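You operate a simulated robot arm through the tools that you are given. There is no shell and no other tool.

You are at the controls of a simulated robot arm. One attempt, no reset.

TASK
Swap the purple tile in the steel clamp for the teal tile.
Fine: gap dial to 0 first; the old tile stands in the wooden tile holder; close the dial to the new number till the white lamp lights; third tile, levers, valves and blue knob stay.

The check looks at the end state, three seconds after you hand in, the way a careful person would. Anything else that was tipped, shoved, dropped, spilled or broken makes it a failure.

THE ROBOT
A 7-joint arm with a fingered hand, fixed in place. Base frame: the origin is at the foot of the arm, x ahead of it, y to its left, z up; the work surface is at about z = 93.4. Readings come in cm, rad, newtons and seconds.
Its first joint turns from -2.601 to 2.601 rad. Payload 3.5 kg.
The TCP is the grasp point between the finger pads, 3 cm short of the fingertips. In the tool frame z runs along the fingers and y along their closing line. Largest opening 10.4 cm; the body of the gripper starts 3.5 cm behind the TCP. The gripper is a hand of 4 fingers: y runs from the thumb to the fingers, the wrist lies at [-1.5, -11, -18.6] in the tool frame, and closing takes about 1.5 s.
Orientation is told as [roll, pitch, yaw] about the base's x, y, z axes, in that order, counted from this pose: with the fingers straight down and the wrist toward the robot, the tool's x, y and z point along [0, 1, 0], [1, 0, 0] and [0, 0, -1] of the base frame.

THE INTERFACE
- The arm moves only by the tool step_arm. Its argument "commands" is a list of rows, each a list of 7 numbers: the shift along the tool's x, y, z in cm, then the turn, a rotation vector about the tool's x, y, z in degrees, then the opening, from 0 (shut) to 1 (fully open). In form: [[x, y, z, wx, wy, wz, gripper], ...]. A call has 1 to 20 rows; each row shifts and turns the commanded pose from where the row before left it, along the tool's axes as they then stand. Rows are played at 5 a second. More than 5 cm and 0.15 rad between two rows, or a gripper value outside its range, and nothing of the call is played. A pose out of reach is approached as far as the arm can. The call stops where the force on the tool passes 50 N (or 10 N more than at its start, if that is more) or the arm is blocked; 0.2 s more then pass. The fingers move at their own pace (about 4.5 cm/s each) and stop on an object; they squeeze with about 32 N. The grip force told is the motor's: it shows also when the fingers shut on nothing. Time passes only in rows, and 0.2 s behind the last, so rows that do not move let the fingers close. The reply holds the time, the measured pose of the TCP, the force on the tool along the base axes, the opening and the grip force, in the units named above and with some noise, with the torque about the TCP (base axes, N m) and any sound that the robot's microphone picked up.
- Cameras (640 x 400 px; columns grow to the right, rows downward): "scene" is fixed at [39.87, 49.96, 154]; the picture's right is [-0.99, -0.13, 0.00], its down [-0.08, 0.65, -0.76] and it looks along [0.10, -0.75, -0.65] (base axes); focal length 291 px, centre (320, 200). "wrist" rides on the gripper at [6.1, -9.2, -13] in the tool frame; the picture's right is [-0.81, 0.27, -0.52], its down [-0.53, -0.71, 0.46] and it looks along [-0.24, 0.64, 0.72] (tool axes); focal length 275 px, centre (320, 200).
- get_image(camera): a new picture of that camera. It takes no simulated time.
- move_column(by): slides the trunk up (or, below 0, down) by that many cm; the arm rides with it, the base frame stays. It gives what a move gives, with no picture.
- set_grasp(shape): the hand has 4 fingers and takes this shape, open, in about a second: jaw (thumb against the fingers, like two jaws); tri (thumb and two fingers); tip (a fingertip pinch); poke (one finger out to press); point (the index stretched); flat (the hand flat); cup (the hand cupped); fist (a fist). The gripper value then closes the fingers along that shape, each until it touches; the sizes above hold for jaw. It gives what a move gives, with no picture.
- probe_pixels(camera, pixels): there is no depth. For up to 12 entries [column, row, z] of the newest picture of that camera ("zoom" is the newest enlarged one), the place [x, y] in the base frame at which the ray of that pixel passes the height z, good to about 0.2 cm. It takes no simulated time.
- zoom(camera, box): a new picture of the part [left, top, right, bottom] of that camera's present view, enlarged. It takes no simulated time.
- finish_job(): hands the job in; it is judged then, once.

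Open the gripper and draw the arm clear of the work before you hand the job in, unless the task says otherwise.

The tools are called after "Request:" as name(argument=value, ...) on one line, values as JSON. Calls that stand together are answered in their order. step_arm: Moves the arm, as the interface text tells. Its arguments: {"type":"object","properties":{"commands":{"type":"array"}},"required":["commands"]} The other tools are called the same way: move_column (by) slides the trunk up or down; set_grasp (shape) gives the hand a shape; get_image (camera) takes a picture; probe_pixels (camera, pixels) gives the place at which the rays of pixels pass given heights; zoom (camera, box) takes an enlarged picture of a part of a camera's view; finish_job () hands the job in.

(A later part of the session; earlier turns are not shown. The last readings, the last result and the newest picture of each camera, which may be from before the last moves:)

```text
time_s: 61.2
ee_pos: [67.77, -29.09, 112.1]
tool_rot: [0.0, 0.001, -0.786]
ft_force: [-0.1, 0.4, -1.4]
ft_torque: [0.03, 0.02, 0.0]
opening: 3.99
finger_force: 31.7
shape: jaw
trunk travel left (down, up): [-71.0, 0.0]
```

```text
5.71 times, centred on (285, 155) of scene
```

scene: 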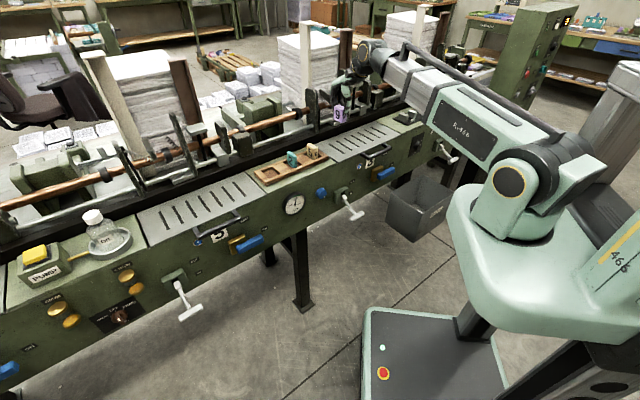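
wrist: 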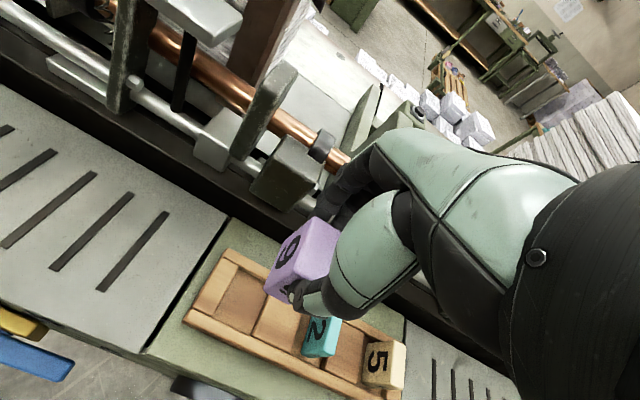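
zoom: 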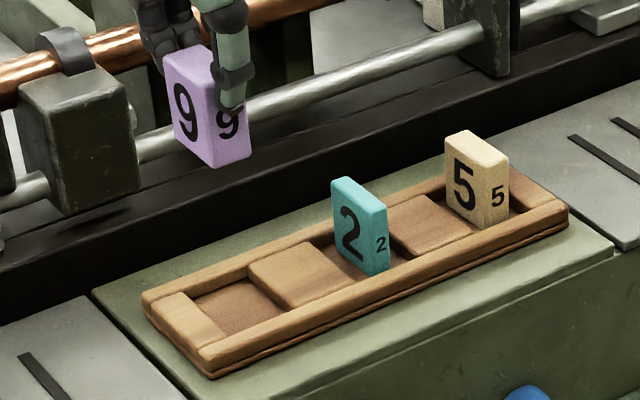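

Slot centre observed at (245.6,300.8), matching the prediction, and the tile hangs centred under the hand. I shift -0.2 cm and descend to just above the slot floor.

Request:
step_arm(commands=[[-0.23, -0.07, 1.5, 0, 0, 0, 0], [0, 0, 2, 0, 0, 0, 0], [0, 0, 2, 0, 0, 0, 0], [0, 0, 2, 0, 0, 0, 0], [0, 0, 1, 0, 0, 0, 0], [0, 0, 0, 0, 0, 0, 0]])

Request:
zoom(camera="scene", box=[250, 130, 310, 190])

Request:
zoom(camera="wrist", box=[200, 200, 370, 340])

```text
time_s: 62.6
ee_pos: [67.33, -29.37, 103.51]
tool_rot: [0.001, 0.0, -0.787]
ft_force: [-0.2, -0.2, -0.5]
ft_torque: [0.02, 0.0, 0.0]
opening: 4.02
finger_force: 31.8
shape: jaw
trunk travel left (down, up): [-71.0, 0.0]
```

```text
6.67 times, centred on (280, 160) of scene
```

zoom: 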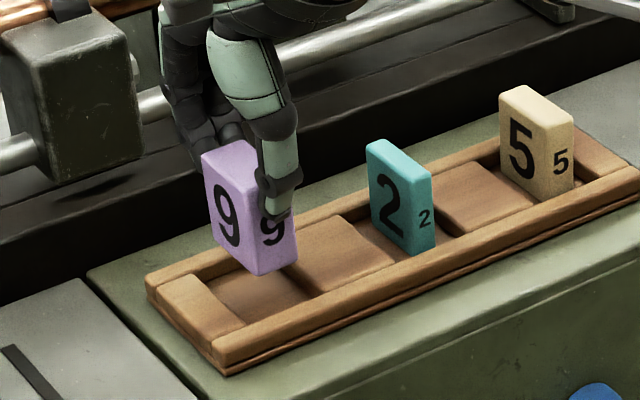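

```text
2.86 times, centred on (285, 270) of wrist
```

zoom: 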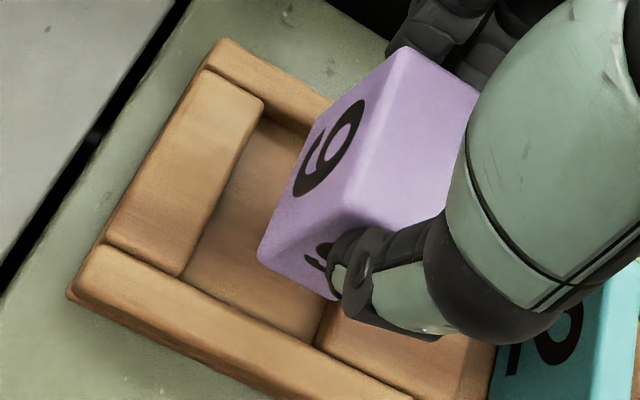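

The tile is lined up over the slot with margin on all sides. I lower it 2.4 cm into the slot, then creep down watching the force.

Request:
step_arm(commands=[[0.1, 0, 0.8, 0, 0, 0, 0], [0, 0, 0.8, 0, 0, 0, 0], [0, 0, 0.8, 0, 0, 0, 0], [0, 0, 0, 0, 0, 0, 0]])

Request:
step_arm(commands=[[0, 0, 0.25, 0, 0, 0, 0], [0, 0, 0.2, 0, 0, 0, 0], [0, 0, 0, 0, 0, 0, 0]])

Request:
zoom(camera="scene", box=[255, 140, 305, 185])

```text
time_s: 63.6
ee_pos: [67.38, -29.24, 101.07]
tool_rot: [-0.001, 0.0, -0.785]
ft_force: [0.0, 0.3, -1.5]
ft_torque: [-0.04, -0.02, 0.02]
opening: 4.0
finger_force: 32.5
shape: jaw
trunk travel left (down, up): [-71.0, 0.0]
```

```text
time_s: 64.4
ee_pos: [67.49, -29.2, 100.68]
tool_rot: [0.001, 0.0, -0.786]
ft_force: [-0.1, -0.4, -0.9]
ft_torque: [0.02, 0.01, -0.02]
opening: 4.04
finger_force: 32.2
shape: jaw
trunk travel left (down, up): [-71.0, 0.0]
```

```text
8.89 times, centred on (280, 162) of scene
```

zoom: 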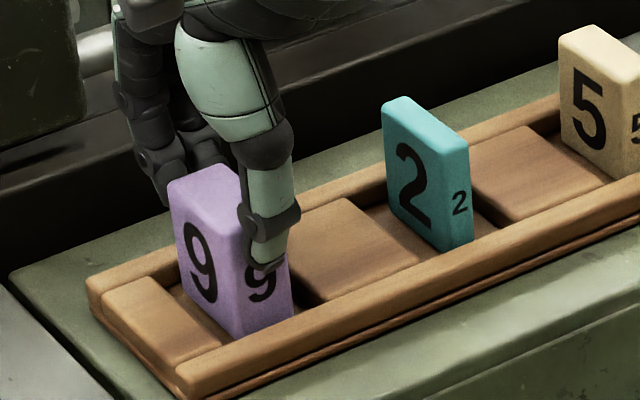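

The tile is in the slot, still hanging (force z ≈ -1 N). I creep lower by 0.1 cm steps to feel the floor.

Request:
step_arm(commands=[[0, 0, 0.15, 0, 0, 0, 0], [0, 0, 0, 0, 0, 0, 0]])

Request:
step_arm(commands=[[0, 0, 0.12, 0, 0, 0, 0], [0, 0, 0, 0, 0, 0, 0]])

Request:
step_arm(commands=[[0, 0, 0.12, 0, 0, 0, 0], [0, 0, 0, 0, 0, 0, 0]])

```text
time_s: 65.0
ee_pos: [67.53, -29.21, 100.59]
tool_rot: [0.0, -0.002, -0.786]
ft_force: [-0.3, -0.7, -0.5]
ft_torque: [-0.01, 0.02, 0.01]
opening: 3.99
finger_force: 32.0
shape: jaw
trunk travel left (down, up): [-71.0, 0.0]
```

```text
time_s: 65.6
ee_pos: [67.47, -29.29, 100.42]
tool_rot: [0.001, -0.002, -0.785]
ft_force: [0.0, -0.5, 7.6]
ft_torque: [-0.11, -0.09, -0.05]
opening: 4.03
finger_force: 32.5
shape: jaw
trunk travel left (down, up): [-71.0, 0.0]
```

```text
time_s: 66.2
ee_pos: [67.55, -29.24, 100.46]
tool_rot: [0.001, -0.003, -0.785]
ft_force: [2.7, -2.4, 18.7]
ft_torque: [-0.2, -0.19, -0.03]
opening: 4.09
finger_force: 32.4
shape: jaw
trunk travel left (down, up): [-71.0, 0.0]
```

The floor is felt at TCP z≈100.45 (19 N). I ease back 0.15 cm and open the hand gradually to leave the tile standing.

Request:
step_arm(commands=[[0, 0, -0.15, 0, 0, 0, 0], [0, 0, 0, 0, 0, 0, 0.42], [0, 0, 0, 0, 0, 0, 0.5], [0, 0, 0, 0, 0, 0, 0.6], [0, 0, 0, 0, 0, 0, 0.75], [0, 0, 0, 0, 0, 0, 0.75], [0, 0, 0, 0, 0, 0, 0.75]])

Request:
zoom(camera="scene", box=[255, 140, 305, 185])

Request:
zoom(camera="wrist", box=[220, 190, 390, 350])

```text
time_s: 67.8
ee_pos: [67.58, -29.31, 100.51]
tool_rot: [0.0, 0.001, -0.786]
ft_force: [0.3, -0.7, 0.0]
ft_torque: [-0.01, 0.02, 0.0]
opening: 7.76
finger_force: 0.0
shape: jaw
trunk travel left (down, up): [-71.0, 0.0]
```

```text
8.89 times, centred on (280, 162) of scene
```

zoom: 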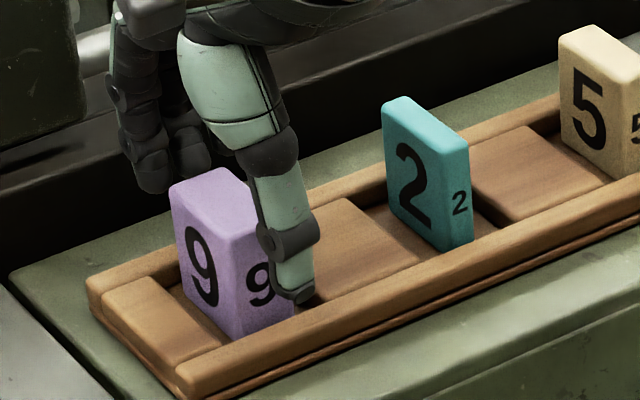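

```text
2.50 times, centred on (305, 270) of wrist
```

zoom: 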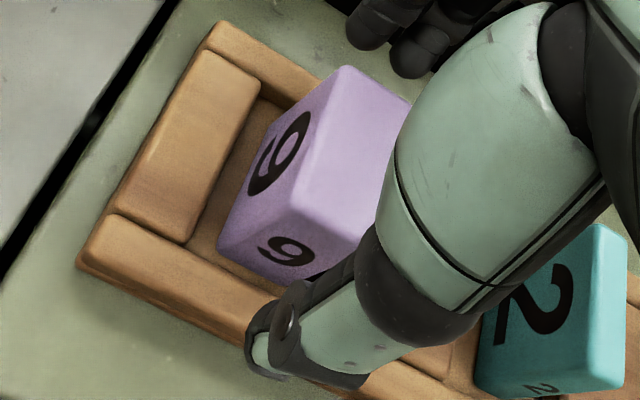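

The purple tile stands upright in the left slot and the hand is free. I check where the fingertips and thumb sit sideways, to centre the thin teal tile between them next.

Request:
probe_pixels(camera="scene", pixels=[[261.1, 159.5, 97.5], [261.1, 159.5, 98.5], [265.4, 157.3, 97.5], [265.4, 157.3, 98.5], [277.4, 172.3, 97.5], [277.4, 172.3, 98.5]])

Request:
step_arm(commands=[[0, 0, -1, 0, 0, 0, 0.75], [0, 0, -2, 0, 0, 0, 0.75], [0, 0, -3, 0, 0, 0, 0.75], [0, 0, -3, 0, 0, 0, 0.75], [0, 0, -1, 0, 0, 0, 0.75], [0, 0, 0, 0, 0, 0, 0.75]])

Request:
zoom(camera="scene", box=[240, 100, 320, 190])

```text
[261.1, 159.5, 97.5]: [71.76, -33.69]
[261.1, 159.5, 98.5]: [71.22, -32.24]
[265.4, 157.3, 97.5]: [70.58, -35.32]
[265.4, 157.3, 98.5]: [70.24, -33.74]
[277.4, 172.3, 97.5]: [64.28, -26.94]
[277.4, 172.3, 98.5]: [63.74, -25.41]
```

```text
time_s: 69.2
ee_pos: [67.55, -29.28, 110.35]
tool_rot: [0.0, 0.0, -0.785]
ft_force: [-0.8, -1.2, 0.1]
ft_torque: [0.02, 0.0, 0.0]
opening: 7.76
finger_force: 0.1
shape: jaw
trunk travel left (down, up): [-71.0, 0.0]
```

```text
4.44 times, centred on (280, 145) of scene
```

zoom: 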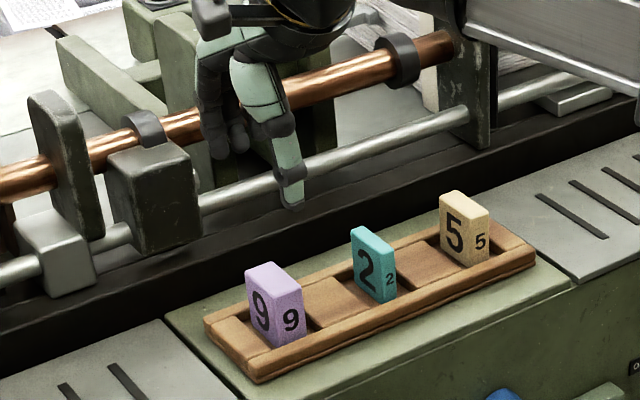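

Thumb and fingers centre about 0.3 cm right of the tool axis, so I'll aim with that offset. I move 8.6 cm over the teal tile at z≈110 and check alignment.

Request:
step_arm(commands=[[-2, 0, 0, 0, 0, 0, 0.75], [-3, 0, 0, 0, 0, 0, 0.75], [-2.5, -0.1, 0, 0, 0, 0, 0.75], [-1.12, 0, 0, 0, 0, 0, 0.75], [0, 0, 0, 0, 0, 0, 0.75], [0, 0, 0, 0, 0, 0, 0.75]])

Request:
get_image(camera="wrist")

Request:
zoom(camera="wrist", box=[200, 220, 340, 340])

```text
time_s: 70.6
ee_pos: [61.3, -35.35, 110.51]
tool_rot: [-0.001, 0.001, -0.787]
ft_force: [0.3, -1.4, 0.0]
ft_torque: [0.01, 0.03, -0.01]
opening: 7.77
finger_force: 0.1
shape: jaw
trunk travel left (down, up): [-71.0, 0.0]
```

```text
taken
```

wrist: 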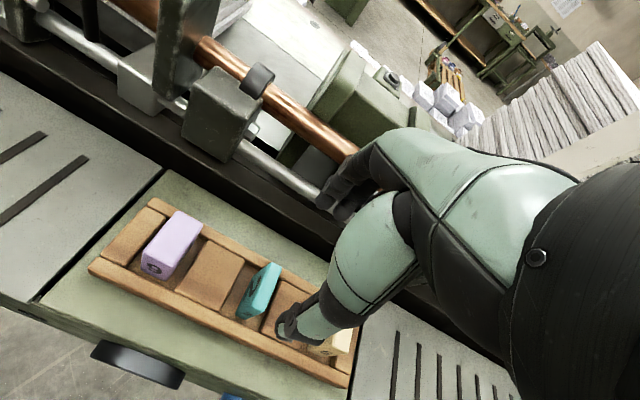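

```text
3.33 times, centred on (270, 280) of wrist
```

zoom: 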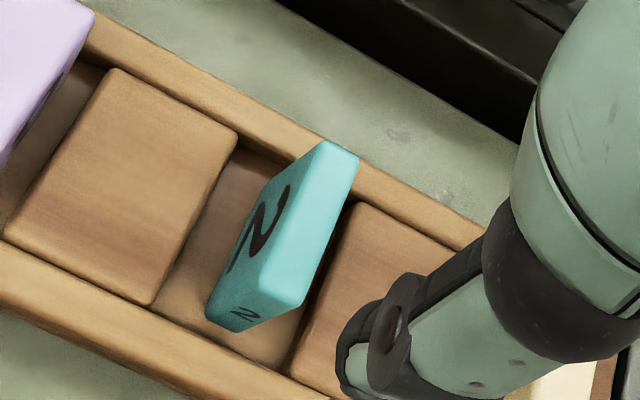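

The teal tile's top centre shows at (266.1,287.5), i.e. 0.28 cm right of the tool axis as planned. I descend to z≈100.4 around it.

Request:
step_arm(commands=[[0, 0.1, 2, 0, 0, 0, 0.75], [0, 0, 2, 0, 0, 0, 0.75], [0, 0, 2, 0, 0, 0, 0.75], [0, 0, 1.5, 0, 0, 0, 0.75], [0, 0, 1.5, 0, 0, 0, 0.75], [0, 0, 1.1, 0, 0, 0, 0.75], [0, 0, 0, 0, 0, 0, 0.75]])

Request:
zoom(camera="scene", box=[260, 130, 320, 180])

Request:
zoom(camera="wrist", box=[220, 190, 390, 350])

```text
time_s: 72.2
ee_pos: [61.46, -35.52, 100.36]
tool_rot: [0.001, -0.001, -0.787]
ft_force: [-0.6, -0.1, -0.3]
ft_torque: [0.0, 0.01, 0.04]
opening: 7.76
finger_force: 0.0
shape: jaw
trunk travel left (down, up): [-71.0, 0.0]
```

```text
8.00 times, centred on (290, 155) of scene
```

zoom: 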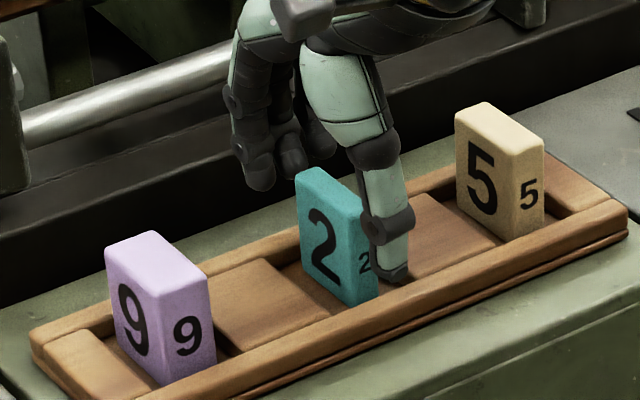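

```text
2.50 times, centred on (305, 270) of wrist
```

zoom: 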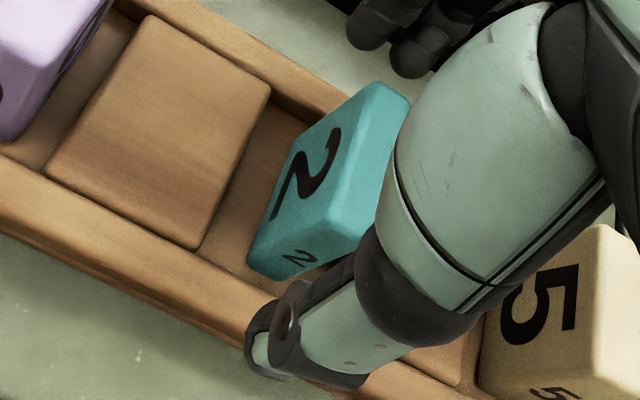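

The hand straddles the teal tile with clear space to both neighbours. I close on it.

Request:
step_arm(commands=[[0, 0, 0, 0, 0, 0, 0.6], [0, 0, 0, 0, 0, 0, 0.5], [0, 0, 0, 0, 0, 0, 0.42], [0, 0, 0, 0, 0, 0, 0.3], [0, 0, 0, 0, 0, 0, 0.1], [0, 0, 0, 0, 0, 0, 0], [0, 0, 0, 0, 0, 0, 0]])

Request:
zoom(camera="scene", box=[260, 130, 320, 180])

Request:
zoom(camera="wrist", box=[220, 190, 390, 350])

```text
time_s: 73.8
ee_pos: [61.32, -35.22, 100.35]
tool_rot: [0.001, -0.004, -0.786]
ft_force: [-1.3, 1.8, 5.6]
ft_torque: [-0.03, -0.03, 0.04]
opening: 3.31
finger_force: 32.1
shape: jaw
trunk travel left (down, up): [-71.0, 0.0]
```

```text
8.00 times, centred on (290, 155) of scene
```

zoom: 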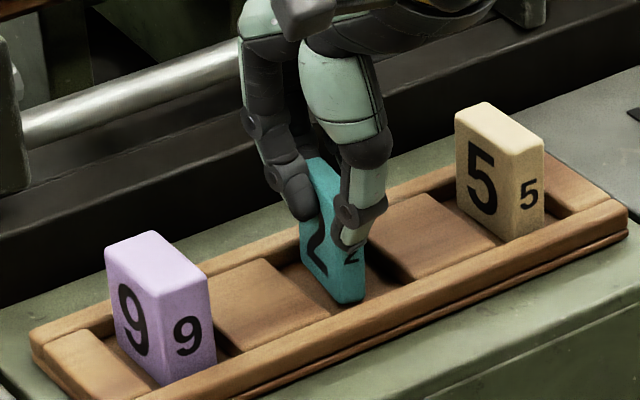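

```text
2.50 times, centred on (305, 270) of wrist
```

zoom: 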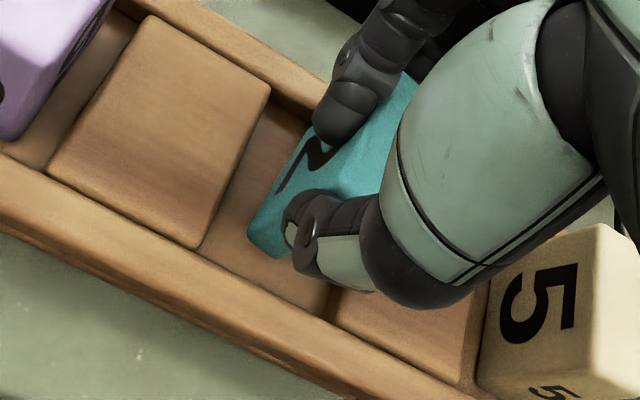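

The index finger slid past onto the tile's broad side (opening 3.31), so this grip twists the thin tile. I open again and look at how the tile stands.

Request:
step_arm(commands=[[0, 0, 0, 0, 0, 0, 0.4], [0, 0, 0, 0, 0, 0, 0.5], [0, 0, 0, 0, 0, 0, 0.6], [0, 0, 0, 0, 0, 0, 0.75], [0, 0, 0, 0, 0, 0, 0.75], [0, 0, 0, 0, 0, 0, 0.75]])

Request:
zoom(camera="scene", box=[260, 130, 320, 180])

Request:
zoom(camera="wrist", box=[220, 190, 390, 350])

```text
time_s: 75.2
ee_pos: [61.57, -35.43, 100.28]
tool_rot: [0.0, 0.0, -0.786]
ft_force: [0.1, -0.1, 0.5]
ft_torque: [-0.01, -0.01, -0.01]
opening: 7.73
finger_force: 0.1
shape: jaw
trunk travel left (down, up): [-71.0, 0.0]
```

```text
8.00 times, centred on (290, 155) of scene
```

zoom: 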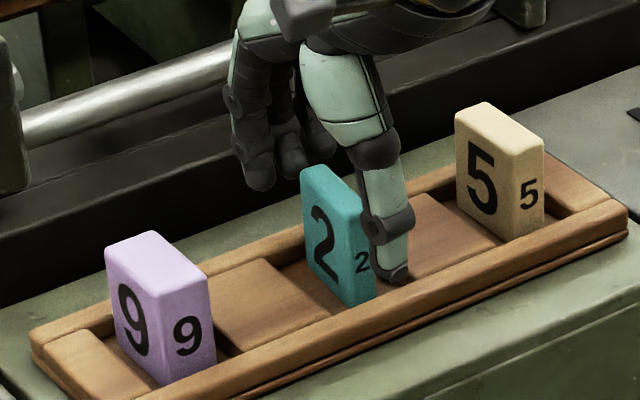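

```text
2.50 times, centred on (305, 270) of wrist
```

zoom: 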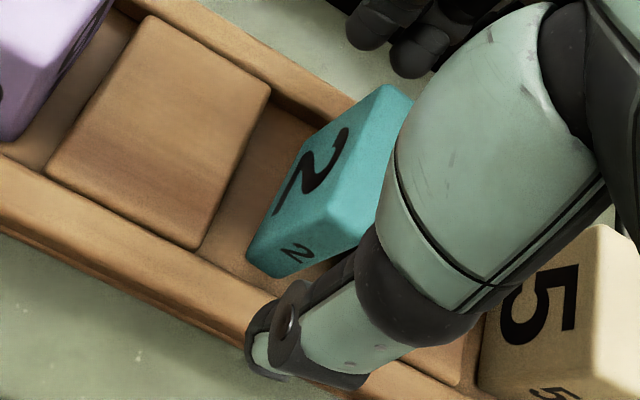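

The tile still stands upright, only slightly turned. The thin tile tends to slip between fingers in the jaw shape, so I raise the hand and look at the fingertip-pinch shape in the air.

Request:
step_arm(commands=[[0, 0, -1, 0, 0, 0, 0.75], [0, 0, -2, 0, 0, 0, 0.75], [0, 0, -3, 0, 0, 0, 0.75], [0, 0, -4, 0, 0, 0, 0.75], [0, 0, -4, 0, 0, 0, 0.75], [0, 0, 0, 0, 0, 0, 0.75]])

Request:
set_grasp(shape="tip")

Request:
get_image(camera="wrist")

Request:
zoom(camera="scene", box=[240, 80, 330, 190])

```text
time_s: 76.6
ee_pos: [61.3, -35.41, 114.38]
tool_rot: [-0.001, 0.0, -0.785]
ft_force: [0.7, 0.9, -0.3]
ft_torque: [0.01, 0.0, 0.0]
opening: 7.77
finger_force: 0.1
shape: jaw
trunk travel left (down, up): [-71.0, 0.0]
```

```text
time_s: 77.5
ee_pos: [61.35, -35.3, 114.37]
tool_rot: [0.0, 0.0, -0.787]
ft_force: [0.1, -0.4, -0.6]
ft_torque: [0.0, 0.0, 0.01]
opening: 10.41
finger_force: 0.1
shape: tip
trunk travel left (down, up): [-71.0, 0.0]
```

```text
taken
```

wrist: 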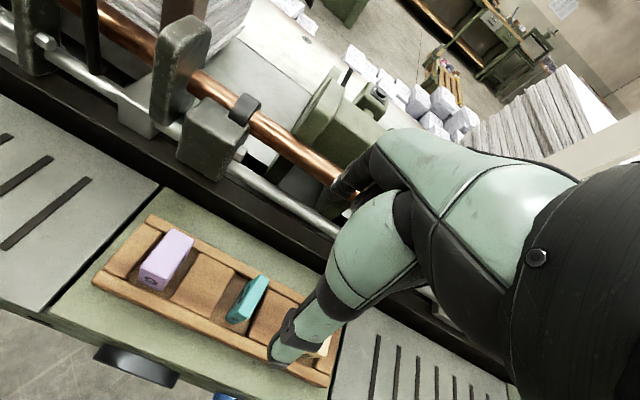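

```text
3.64 times, centred on (285, 135) of scene
```

zoom: 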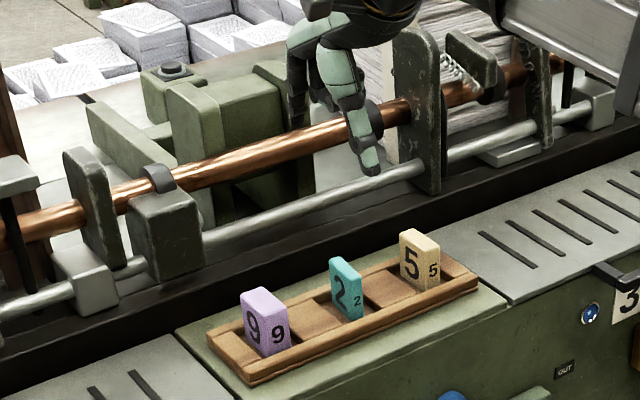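

The pinch shape is set. I close it partly in the air and look at which fingers meet and where.

Request:
step_arm(commands=[[0, 0, 0, 0, 0, 0, 0.4], [0, 0, 0, 0, 0, 0, 0.4], [0, 0, 0, 0, 0, 0, 0.4], [0, 0, 0, 0, 0, 0, 0.4], [0, 0, 0, 0, 0, 0, 0.4], [0, 0, 0, 0, 0, 0, 0.4]])

Request:
zoom(camera="scene", box=[260, 80, 320, 140])

Request:
zoom(camera="wrist", box=[220, 150, 420, 370])

```text
time_s: 78.9
ee_pos: [61.3, -35.28, 114.32]
tool_rot: [0.001, -0.001, -0.785]
ft_force: [-0.6, 0.6, -0.4]
ft_torque: [0.01, 0.0, 0.01]
opening: 4.25
finger_force: 0.1
shape: tip
trunk travel left (down, up): [-71.0, 0.0]
```

```text
6.67 times, centred on (290, 110) of scene
```

zoom: 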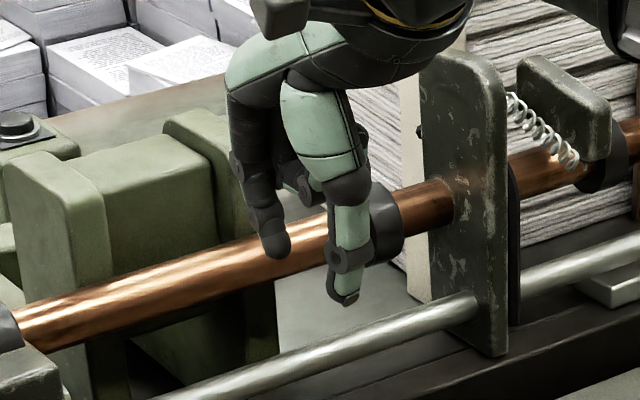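

```text
1.82 times, centred on (320, 260) of wrist
```

zoom: 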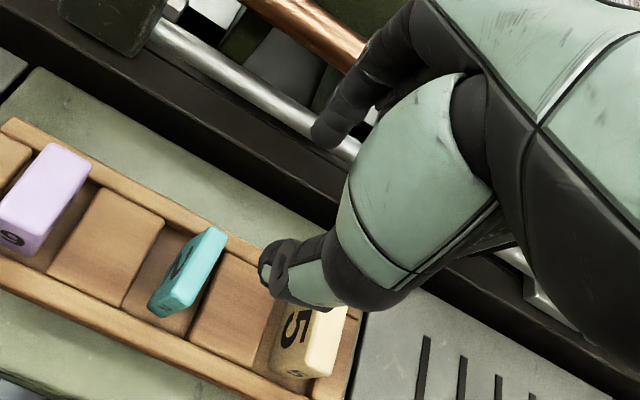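

In the pinch shape only the index and thumb extend, both at about +0.3 cm in tool x, with the other fingers curled out of the way. I measure the teal tile's present yaw from above.

Request:
zoom(camera="wrist", box=[210, 255, 280, 340])

```text
4.71 times, centred on (245, 298) of wrist
```

zoom: 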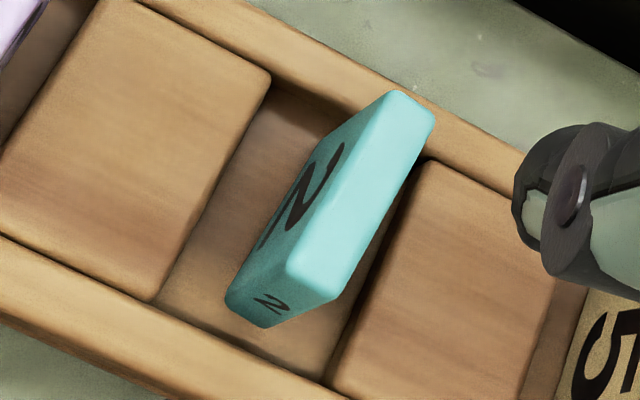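

From this view the teal tile is turned about 4.6° and its centre sits at tool (-0.5, +0.2). I rotate the hand 4.6°, shift so the tile lies on the index–thumb line, and descend.

Request:
step_arm(commands=[[0, 0, 0, 0, 0, 4.6, 0.75], [-0.81, 0.24, 0, 0, 0, 0, 0.75], [0, 0, 2.5, 0, 0, 0, 0.75], [0, 0, 2.5, 0, 0, 0, 0.75], [0, 0, 2.5, 0, 0, 0, 0.75], [0, 0, 2, 0, 0, 0, 0.75], [0, 0, 1.5, 0, 0, 0, 0.75], [0, 0, 0, 0, 0, 0, 0.75], [0, 0, 0, 0, 0, 0, 0.75]])

Request:
zoom(camera="wrist", box=[220, 180, 390, 340])

Request:
zoom(camera="scene", box=[260, 120, 320, 180])

```text
time_s: 80.9
ee_pos: [60.92, -35.93, 103.24]
tool_rot: [0.002, 0.001, -0.866]
ft_force: [0.6, 0.7, 0.5]
ft_torque: [-0.02, -0.01, 0.04]
opening: 7.77
finger_force: 0.1
shape: tip
trunk travel left (down, up): [-71.0, 0.0]
```

```text
2.50 times, centred on (305, 260) of wrist
```

zoom: 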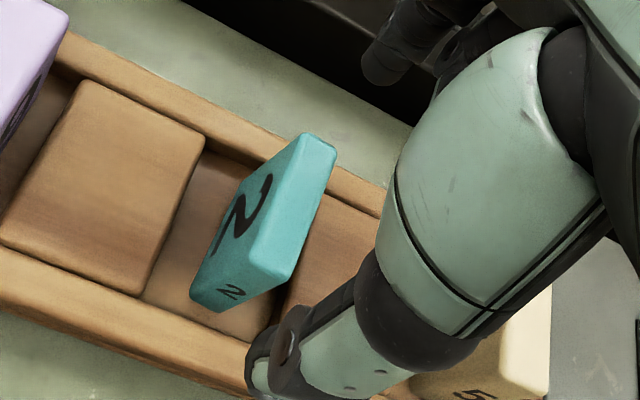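

```text
6.67 times, centred on (290, 150) of scene
```

zoom: 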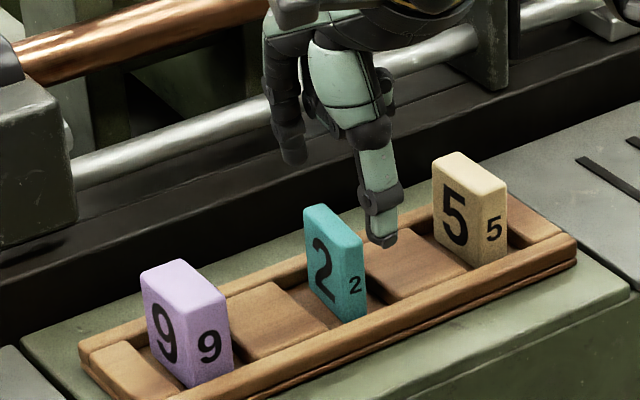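

The hand is now aligned with the tile (its long axis parallel to the closing line, offset only ~0.2 cm). I fine-shift and descend the remaining 3.8 cm.

Request:
step_arm(commands=[[0.2, -0.1, 0.5, 0, 0, 0, 0.75], [0, 0, 1.2, 0, 0, 0, 0.75], [0, 0, 1.2, 0, 0, 0, 0.75], [0, 0, 0.9, 0, 0, 0, 0.75], [0, 0, 0, 0, 0, 0, 0.75]])

Request:
zoom(camera="wrist", box=[220, 180, 390, 340])

Request:
zoom(camera="scene", box=[265, 125, 315, 175])

```text
time_s: 82.1
ee_pos: [61.08, -35.91, 99.27]
tool_rot: [-0.001, 0.0, -0.867]
ft_force: [-0.2, -0.4, 0.0]
ft_torque: [0.02, 0.04, -0.03]
opening: 7.79
finger_force: 0.0
shape: tip
trunk travel left (down, up): [-71.0, 0.0]
```

```text
2.50 times, centred on (305, 260) of wrist
```

zoom: 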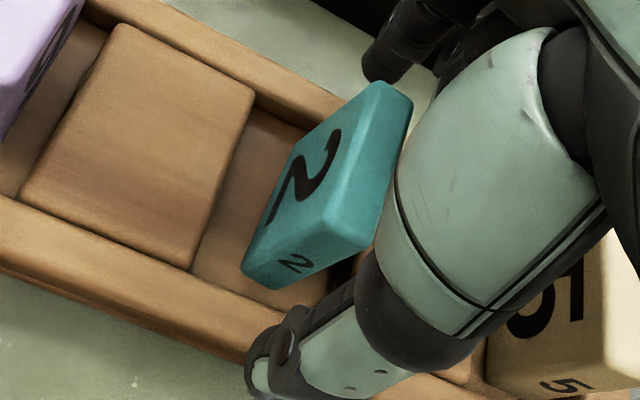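

```text
8.00 times, centred on (290, 150) of scene
```

zoom: 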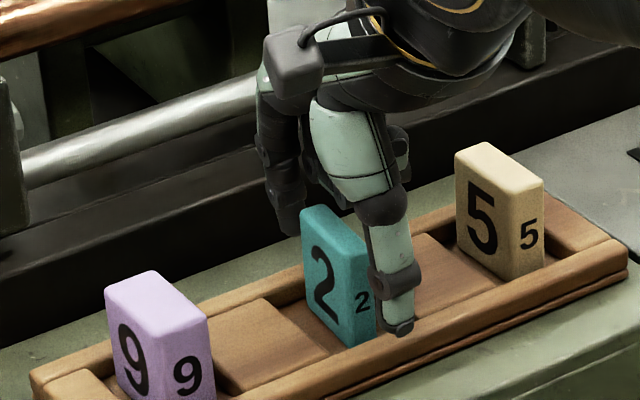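

Index behind and thumb in front, aligned with the tile's narrow faces, zero force. I close the pinch.

Request:
step_arm(commands=[[0, 0, 0, 0, 0, 0, 0.6], [0, 0, 0, 0, 0, 0, 0.5], [0, 0, 0, 0, 0, 0, 0.42], [0, 0, 0, 0, 0, 0, 0.35], [0, 0, 0, 0, 0, 0, 0.2], [0, 0, 0, 0, 0, 0, 0], [0, 0, 0, 0, 0, 0, 0], [0, 0, 0, 0, 0, 0, 0]])

Request:
zoom(camera="wrist", box=[220, 180, 390, 340])

Request:
zoom(camera="scene", box=[265, 125, 315, 175])

```text
time_s: 83.9
ee_pos: [60.99, -35.92, 99.39]
tool_rot: [0.0, 0.0, -0.867]
ft_force: [0.6, 0.2, -1.1]
ft_torque: [-0.01, -0.03, -0.01]
opening: 4.04
finger_force: 32.5
shape: tip
trunk travel left (down, up): [-71.0, 0.0]
```

```text
2.50 times, centred on (305, 260) of wrist
```

zoom: 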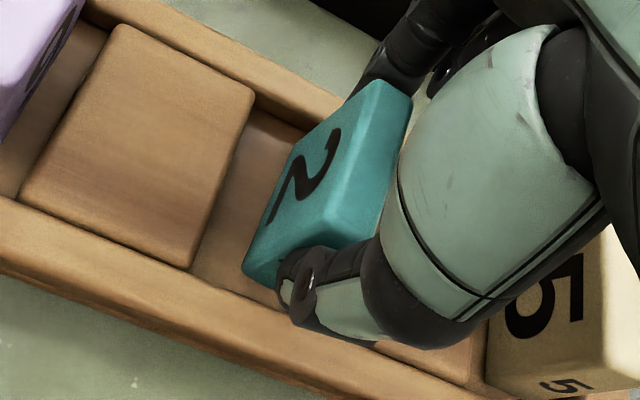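

```text
8.00 times, centred on (290, 150) of scene
```

zoom: 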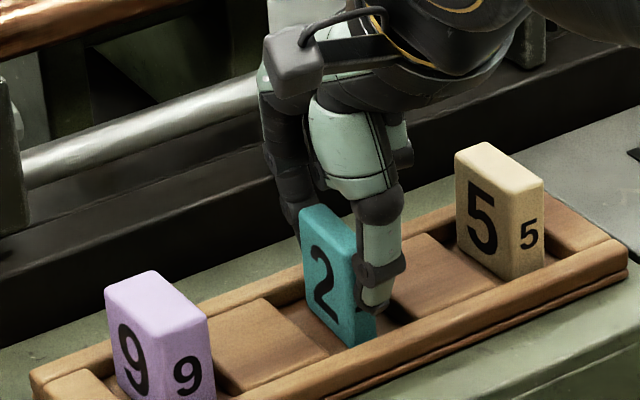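

A clean pinch: opening 4.04 cm (same tile length as before), 32 N. I lift 1.5 cm and check.

Request:
step_arm(commands=[[0, 0, -0.4, 0, 0, 0, 0], [0, 0, -0.5, 0, 0, 0, 0], [0, 0, -0.6, 0, 0, 0, 0], [0, 0, 0, 0, 0, 0, 0]])

Request:
zoom(camera="wrist", box=[220, 180, 390, 340])

Request:
zoom(camera="scene", box=[265, 125, 315, 175])

```text
time_s: 84.9
ee_pos: [61.04, -35.83, 101.02]
tool_rot: [0.0, 0.0, -0.865]
ft_force: [0.7, -0.1, -0.5]
ft_torque: [0.01, -0.03, 0.02]
opening: 4.03
finger_force: 32.1
shape: tip
trunk travel left (down, up): [-71.0, 0.0]
```

```text
2.50 times, centred on (305, 260) of wrist
```

zoom: 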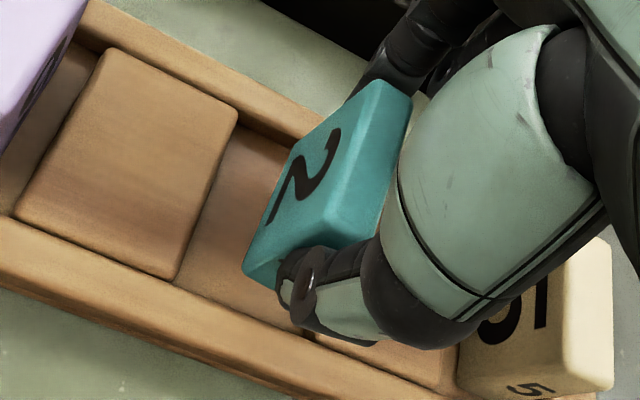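

```text
8.00 times, centred on (290, 150) of scene
```

zoom: 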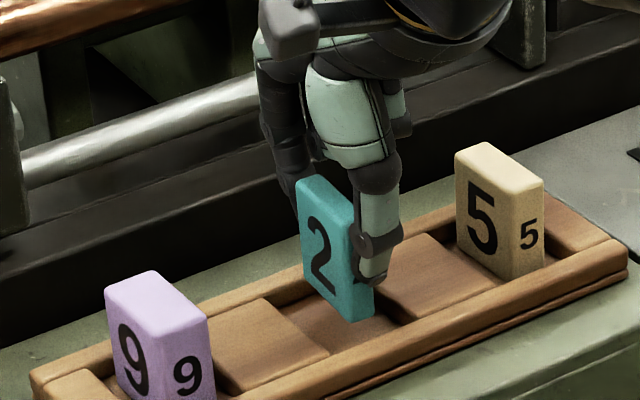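

The teal tile is held straight. I lift it to z≈112, undo the 4.6° turn, and set off toward the clamp.

Request:
step_arm(commands=[[0, 0, -1, 0, 0, 0, 0], [0, 0, -2, 0, 0, 0, 0], [0, 0, -2, 0, 0, 0, 0], [0, 0, -2, 0, 0, 0, 0], [0, 0, -2, 0, 0, 0, 0], [0, 0, -2, 0, 0, -2.3, 0], [0, 0, 0, 0, 0, -2.3, 0], [0, 0, 0, 0, 0, 0, 0]])

Request:
step_arm(commands=[[-1, 0, 0, 0, 0, 0, 0], [-2, 0, 0, 0, 0, 0, 0], [-3, 0, 0, 0, 0, 0, 0], [-4, 0, 0, 0, 0, 0, 0], [-4, 0, 0, 0, 0, 0, 0], [-4, 0, 0, 0, 0, 0, 0], [-4, 0, 0, 0, 0, 0, 0], [-4, 0, 0, 0, 0, 0, 0], [-4, 0, 0, 0, 0, 0, 0], [-4, 0, 0, 0, 0, 0, 0], [-4, 0, 0, 0, 0, 0, 0], [-3, 0, 0, 0, 0, 0, 0], [-2, 0, 0, 0, 0, 0, 0], [0, 0, 0, 0, 0, 0, 0]])

Request:
get_image(camera="scene")

```text
time_s: 86.7
ee_pos: [61.02, -35.75, 112.14]
tool_rot: [0.001, 0.002, -0.786]
ft_force: [0.2, -0.2, -0.9]
ft_torque: [-0.03, 0.03, 0.0]
opening: 4.02
finger_force: 32.0
shape: tip
trunk travel left (down, up): [-71.0, 0.0]
```

```text
time_s: 89.7
ee_pos: [30.33, -66.3, 111.96]
tool_rot: [0.003, -0.002, -0.786]
ft_force: [-0.5, 0.2, 0.3]
ft_torque: [0.01, 0.0, 0.0]
opening: 4.0
finger_force: 32.0
shape: tip
trunk travel left (down, up): [-71.0, 0.0]
```

```text
taken
```

scene: 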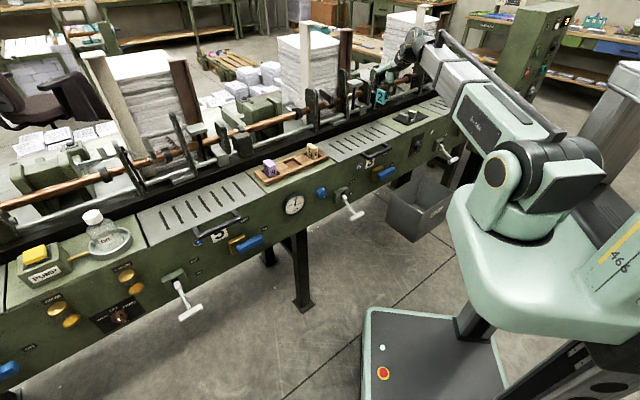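

Midway at U≈-25 with the tile steady. I look at the empty clamp from the cameras to set the exact target.

Request:
zoom(camera="scene", box=[390, 98, 430, 125])

Request:
get_image(camera="wrist")

```text
14.81 times, centred on (410, 112) of scene
```

zoom: 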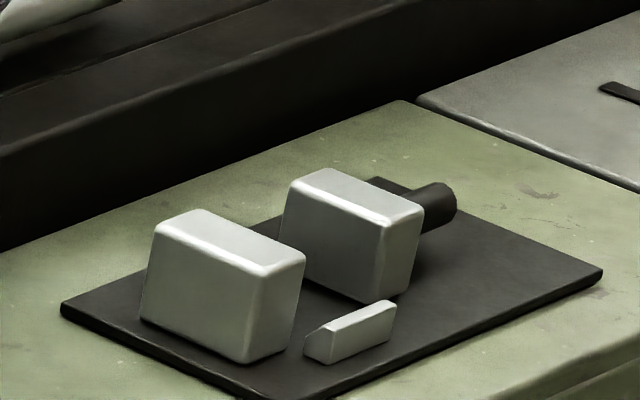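

```text
taken
```

wrist: 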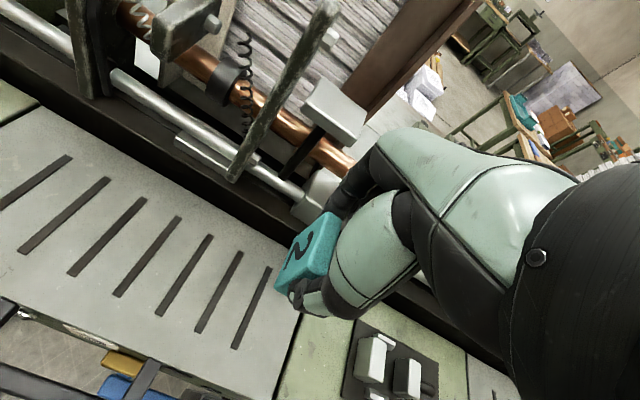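

The empty clamp is visible at wrist (400,365). I zoom on it.

Request:
zoom(camera="wrist", box=[335, 310, 455, 400])

```text
4.44 times, centred on (395, 355) of wrist
```

zoom: 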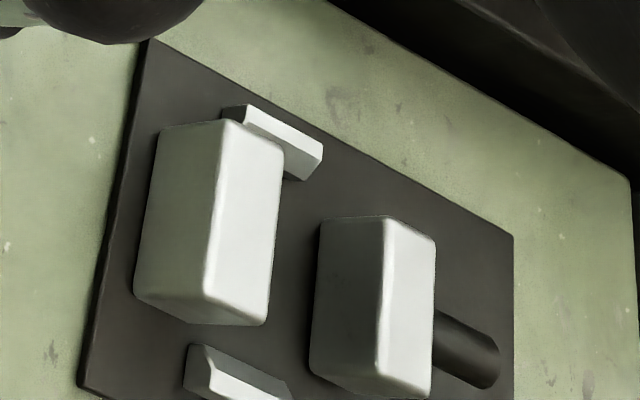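

I triangulate the jaw tops from both views to set the tile's target between them.

Request:
probe_pixels(camera="wrist", pixels=[[372.9, 337.0, 96], [372.9, 337.0, 98], [386.7, 344.2, 96], [386.7, 344.2, 98], [383.3, 382.5, 96], [383.3, 382.5, 98], [368.65, 376.4, 96], [368.65, 376.4, 98], [409.6, 358.8, 96], [409.6, 358.8, 98], [408.1, 393.3, 96], [408.1, 393.3, 98]])

Request:
probe_pixels(camera="scene", pixels=[[398.99, 114.03, 96], [398.99, 114.03, 98], [401.9, 112.68, 96], [401.9, 112.68, 98], [408.99, 115.71, 96], [408.99, 115.71, 98], [405.8, 116.86, 96], [405.8, 116.86, 98], [407.97, 110.65, 96], [407.97, 110.65, 98], [414.39, 113.76, 96], [414.39, 113.76, 98]])

```text
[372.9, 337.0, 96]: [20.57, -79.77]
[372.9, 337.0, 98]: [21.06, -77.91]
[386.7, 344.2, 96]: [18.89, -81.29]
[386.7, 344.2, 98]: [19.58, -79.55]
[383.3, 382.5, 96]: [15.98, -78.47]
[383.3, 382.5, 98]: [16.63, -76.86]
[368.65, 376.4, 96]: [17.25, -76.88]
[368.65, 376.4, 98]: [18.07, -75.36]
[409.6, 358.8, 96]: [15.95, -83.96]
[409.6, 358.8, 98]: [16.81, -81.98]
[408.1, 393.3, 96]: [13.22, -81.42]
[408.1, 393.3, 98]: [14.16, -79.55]
```

```text
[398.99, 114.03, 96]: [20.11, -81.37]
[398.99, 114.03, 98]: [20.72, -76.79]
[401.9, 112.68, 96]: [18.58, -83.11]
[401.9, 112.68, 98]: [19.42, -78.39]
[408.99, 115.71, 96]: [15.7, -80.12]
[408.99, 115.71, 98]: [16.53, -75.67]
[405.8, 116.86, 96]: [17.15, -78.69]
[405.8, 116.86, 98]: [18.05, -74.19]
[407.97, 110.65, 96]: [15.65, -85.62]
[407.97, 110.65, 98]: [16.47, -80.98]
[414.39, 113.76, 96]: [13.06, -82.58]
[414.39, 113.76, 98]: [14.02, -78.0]
```

Jaw tops are at z≈97.2; the opening runs from U≈-43.4 (fixed jaw) to -47.0, centred at N≈68.3. Now I measure how the teal tile sits in the hand.

Request:
zoom(camera="wrist", box=[250, 190, 370, 320])

```text
3.08 times, centred on (310, 255) of wrist
```

zoom: 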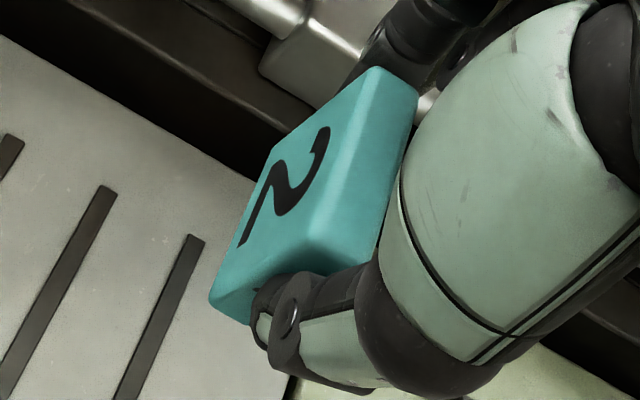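

The tile hangs square in the hand, centred at tool x≈+0.37. I move 19.4 cm further to bring it over the clamp opening.

Request:
step_arm(commands=[[-2, 0, 0, 0, 0, 0, 0], [-4, 0, 0, 0, 0, 0, 0], [-4, 0, 0, 0, 0, 0, 0], [-4, 0, 0, 0, 0, 0, 0], [-3, 0, 0, 0, 0, 0, 0], [-2, 0, 0, 0, 0, 0, 0], [-0.39, 0, 0, 0, 0, 0, 0], [0, 0, 0, 0, 0, 0, 0], [0, 0, 0, 0, 0, 0, 0]])

Request:
get_image(camera="wrist")

Request:
zoom(camera="wrist", box=[200, 190, 360, 340])

```text
time_s: 91.7
ee_pos: [16.89, -79.86, 111.99]
tool_rot: [0.003, 0.0, -0.787]
ft_force: [-0.8, 0.2, -1.5]
ft_torque: [0.0, -0.03, -0.02]
opening: 4.0
finger_force: 32.3
shape: tip
trunk travel left (down, up): [-71.0, 0.0]
```

```text
taken
```

wrist: 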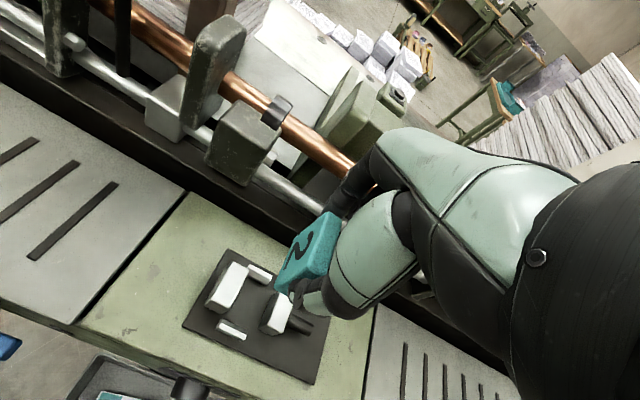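

```text
2.67 times, centred on (280, 265) of wrist
```

zoom: 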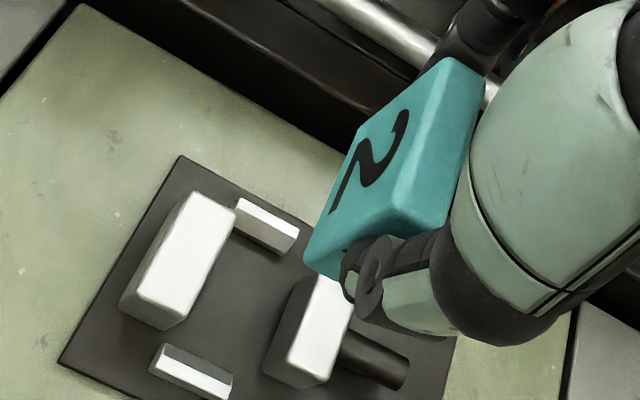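

The stops and jaws seen in tool coordinates leave the tile about 0.3 cm from the fixed jaw and centred between the stops. I shift 0.25 cm away from the fixed jaw and 0.1 cm inward, and descend 8.8 cm to just above the jaws.

Request:
step_arm(commands=[[-0.25, 0.1, 1.5, 0, 0, 0, 0], [0, 0, 2, 0, 0, 0, 0], [0, 0, 2, 0, 0, 0, 0], [0, 0, 1.8, 0, 0, 0, 0], [0, 0, 1.5, 0, 0, 0, 0], [0, 0, 0, 0, 0, 0, 0], [0, 0, 0, 0, 0, 0, 0]])

Request:
zoom(camera="wrist", box=[210, 190, 370, 340])

Request:
zoom(camera="scene", box=[392, 92, 432, 125])

```text
time_s: 93.3
ee_pos: [16.64, -80.24, 103.22]
tool_rot: [0.003, 0.0, -0.785]
ft_force: [-0.1, 1.1, -0.4]
ft_torque: [-0.02, -0.03, 0.01]
opening: 3.97
finger_force: 31.7
shape: tip
trunk travel left (down, up): [-71.0, 0.0]
```

```text
2.67 times, centred on (290, 265) of wrist
```

zoom: 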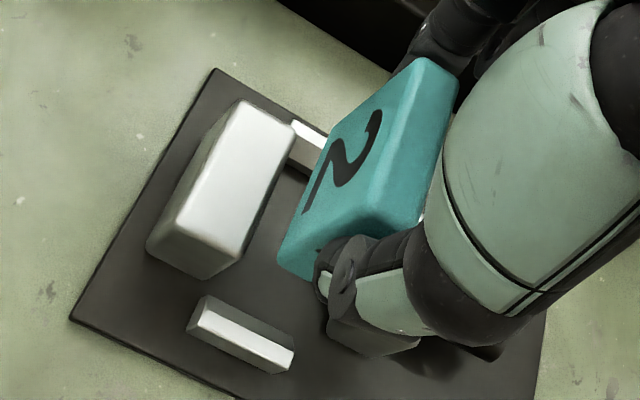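

```text
12.12 times, centred on (412, 108) of scene
```

zoom: 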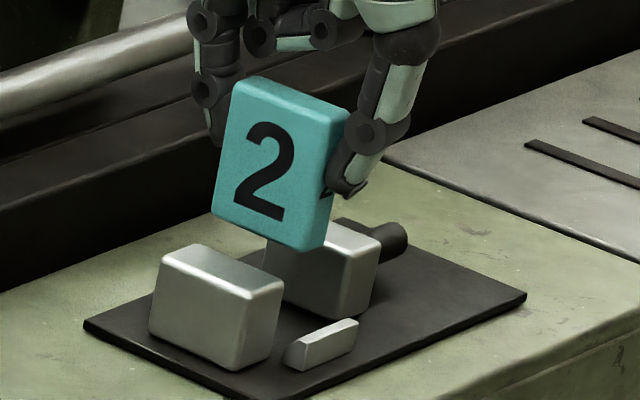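

The tile hovers just above the jaws, clear of the fixed jaw on its left. I lower it 2.4 cm between the jaws with small rows.

Request:
step_arm(commands=[[0, 0, 0.6, 0, 0, 0, 0], [0, 0, 0.6, 0, 0, 0, 0], [0, 0, 0.6, 0, 0, 0, 0], [0, 0, 0.6, 0, 0, 0, 0], [0, 0, 0, 0, 0, 0, 0]])

Request:
zoom(camera="wrist", box=[210, 190, 370, 340])

Request:
zoom(camera="scene", box=[392, 92, 432, 125])

```text
time_s: 94.5
ee_pos: [16.76, -80.21, 100.7]
tool_rot: [0.002, 0.0, -0.784]
ft_force: [-0.3, 0.0, -0.1]
ft_torque: [-0.05, 0.01, 0.0]
opening: 4.0
finger_force: 32.1
shape: tip
trunk travel left (down, up): [-71.0, 0.0]
```

```text
2.67 times, centred on (290, 265) of wrist
```

zoom: 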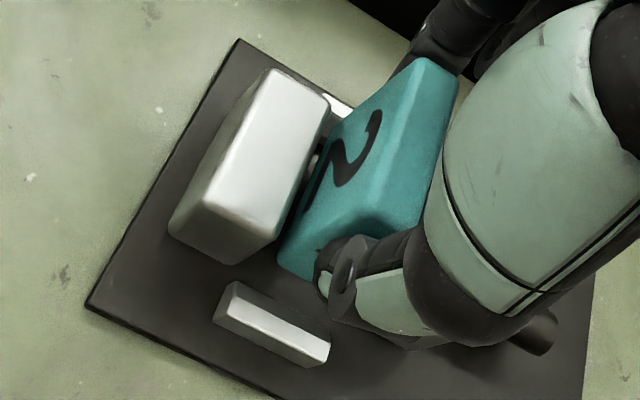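

```text
12.12 times, centred on (412, 108) of scene
```

zoom: 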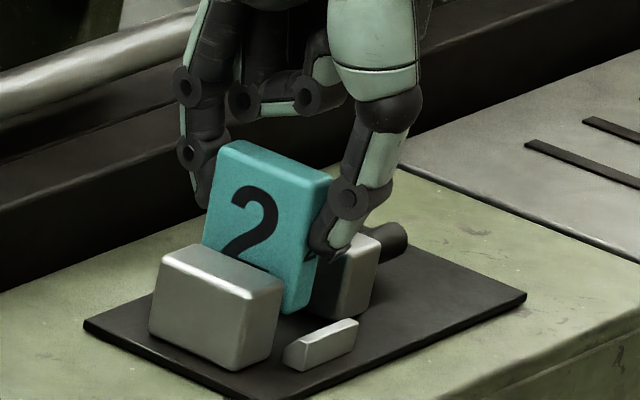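

Between the jaws without contact. I lower the last ~1.3 cm in small steps, watching for the plate.

Request:
step_arm(commands=[[0, 0, 0.4, 0, 0, 0, 0], [0, 0, 0.4, 0, 0, 0, 0], [0, 0, 0.2, 0, 0, 0, 0], [0, 0, 0, 0, 0, 0, 0]])

Request:
step_arm(commands=[[0, 0, 0.15, 0, 0, 0, 0], [0, 0, 0, 0, 0, 0, 0]])

Request:
step_arm(commands=[[0, 0, 0.12, 0, 0, 0, 0], [0, 0, 0, 0, 0, 0, 0]])

```text
time_s: 95.5
ee_pos: [16.75, -80.19, 99.68]
tool_rot: [0.0, 0.0, -0.785]
ft_force: [0.7, 0.9, -0.4]
ft_torque: [0.02, -0.01, -0.03]
opening: 4.01
finger_force: 31.8
shape: tip
trunk travel left (down, up): [-71.0, 0.0]
```

```text
time_s: 96.1
ee_pos: [16.8, -80.22, 99.49]
tool_rot: [-0.001, -0.003, -0.785]
ft_force: [-0.3, -0.6, -1.2]
ft_torque: [-0.01, 0.02, -0.01]
opening: 4.01
finger_force: 32.5
shape: tip
trunk travel left (down, up): [-71.0, 0.0]
```

```text
time_s: 96.7
ee_pos: [16.81, -80.1, 99.51]
tool_rot: [0.0, 0.002, -0.787]
ft_force: [0.0, -0.9, 0.2]
ft_torque: [-0.03, 0.0, 0.06]
opening: 4.0
finger_force: 31.9
shape: tip
trunk travel left (down, up): [-71.0, 0.0]
```

Request:
step_arm(commands=[[0, 0, 0.1, 0, 0, 0, 0], [0, 0, 0, 0, 0, 0, 0]])

Request:
step_arm(commands=[[0, 0, 0.08, 0, 0, 0, 0], [0, 0, 0, 0, 0, 0, 0]])

```text
time_s: 97.3
ee_pos: [16.86, -80.18, 99.37]
tool_rot: [0.0, 0.001, -0.785]
ft_force: [0.2, -0.3, -0.2]
ft_torque: [0.02, -0.03, 0.03]
opening: 3.98
finger_force: 31.8
shape: tip
trunk travel left (down, up): [-71.0, 0.0]
```

```text
time_s: 97.9
ee_pos: [16.71, -80.15, 99.31]
tool_rot: [-0.001, 0.0, -0.788]
ft_force: [-0.2, 0.0, 0.8]
ft_torque: [-0.01, 0.02, 0.03]
opening: 3.96
finger_force: 31.5
shape: tip
trunk travel left (down, up): [-71.0, 0.0]
```

Still no firm contact at z≈99.3. I take two more tiny steps.

Request:
step_arm(commands=[[0, 0, 0.08, 0, 0, 0, 0], [0, 0, 0, 0, 0, 0, 0]])

Request:
step_arm(commands=[[0, 0, 0.08, 0, 0, 0, 0], [0, 0, 0, 0, 0, 0, 0]])

Request:
zoom(camera="scene", box=[392, 92, 432, 125])

```text
time_s: 98.5
ee_pos: [16.78, -80.17, 99.26]
tool_rot: [0.0, -0.001, -0.785]
ft_force: [0.4, -0.6, 4.8]
ft_torque: [-0.04, -0.05, 0.01]
opening: 4.01
finger_force: 32.1
shape: tip
trunk travel left (down, up): [-71.0, 0.0]
```

```text
time_s: 99.1
ee_pos: [16.81, -80.2, 99.07]
tool_rot: [0.0, 0.0, -0.786]
ft_force: [0.3, -1.7, 8.1]
ft_torque: [-0.1, -0.05, 0.0]
opening: 4.05
finger_force: 31.7
shape: tip
trunk travel left (down, up): [-71.0, 0.0]
```

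```text
12.12 times, centred on (412, 108) of scene
```

zoom: 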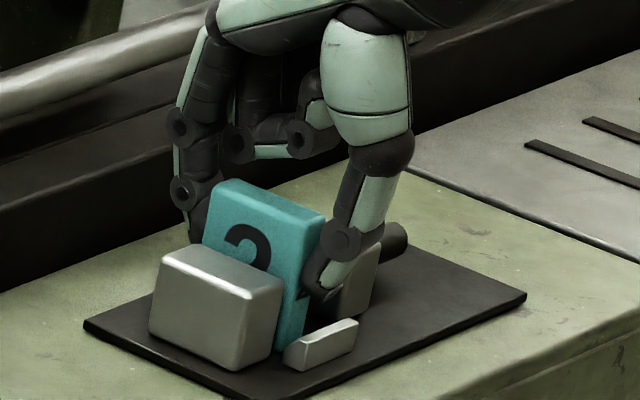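

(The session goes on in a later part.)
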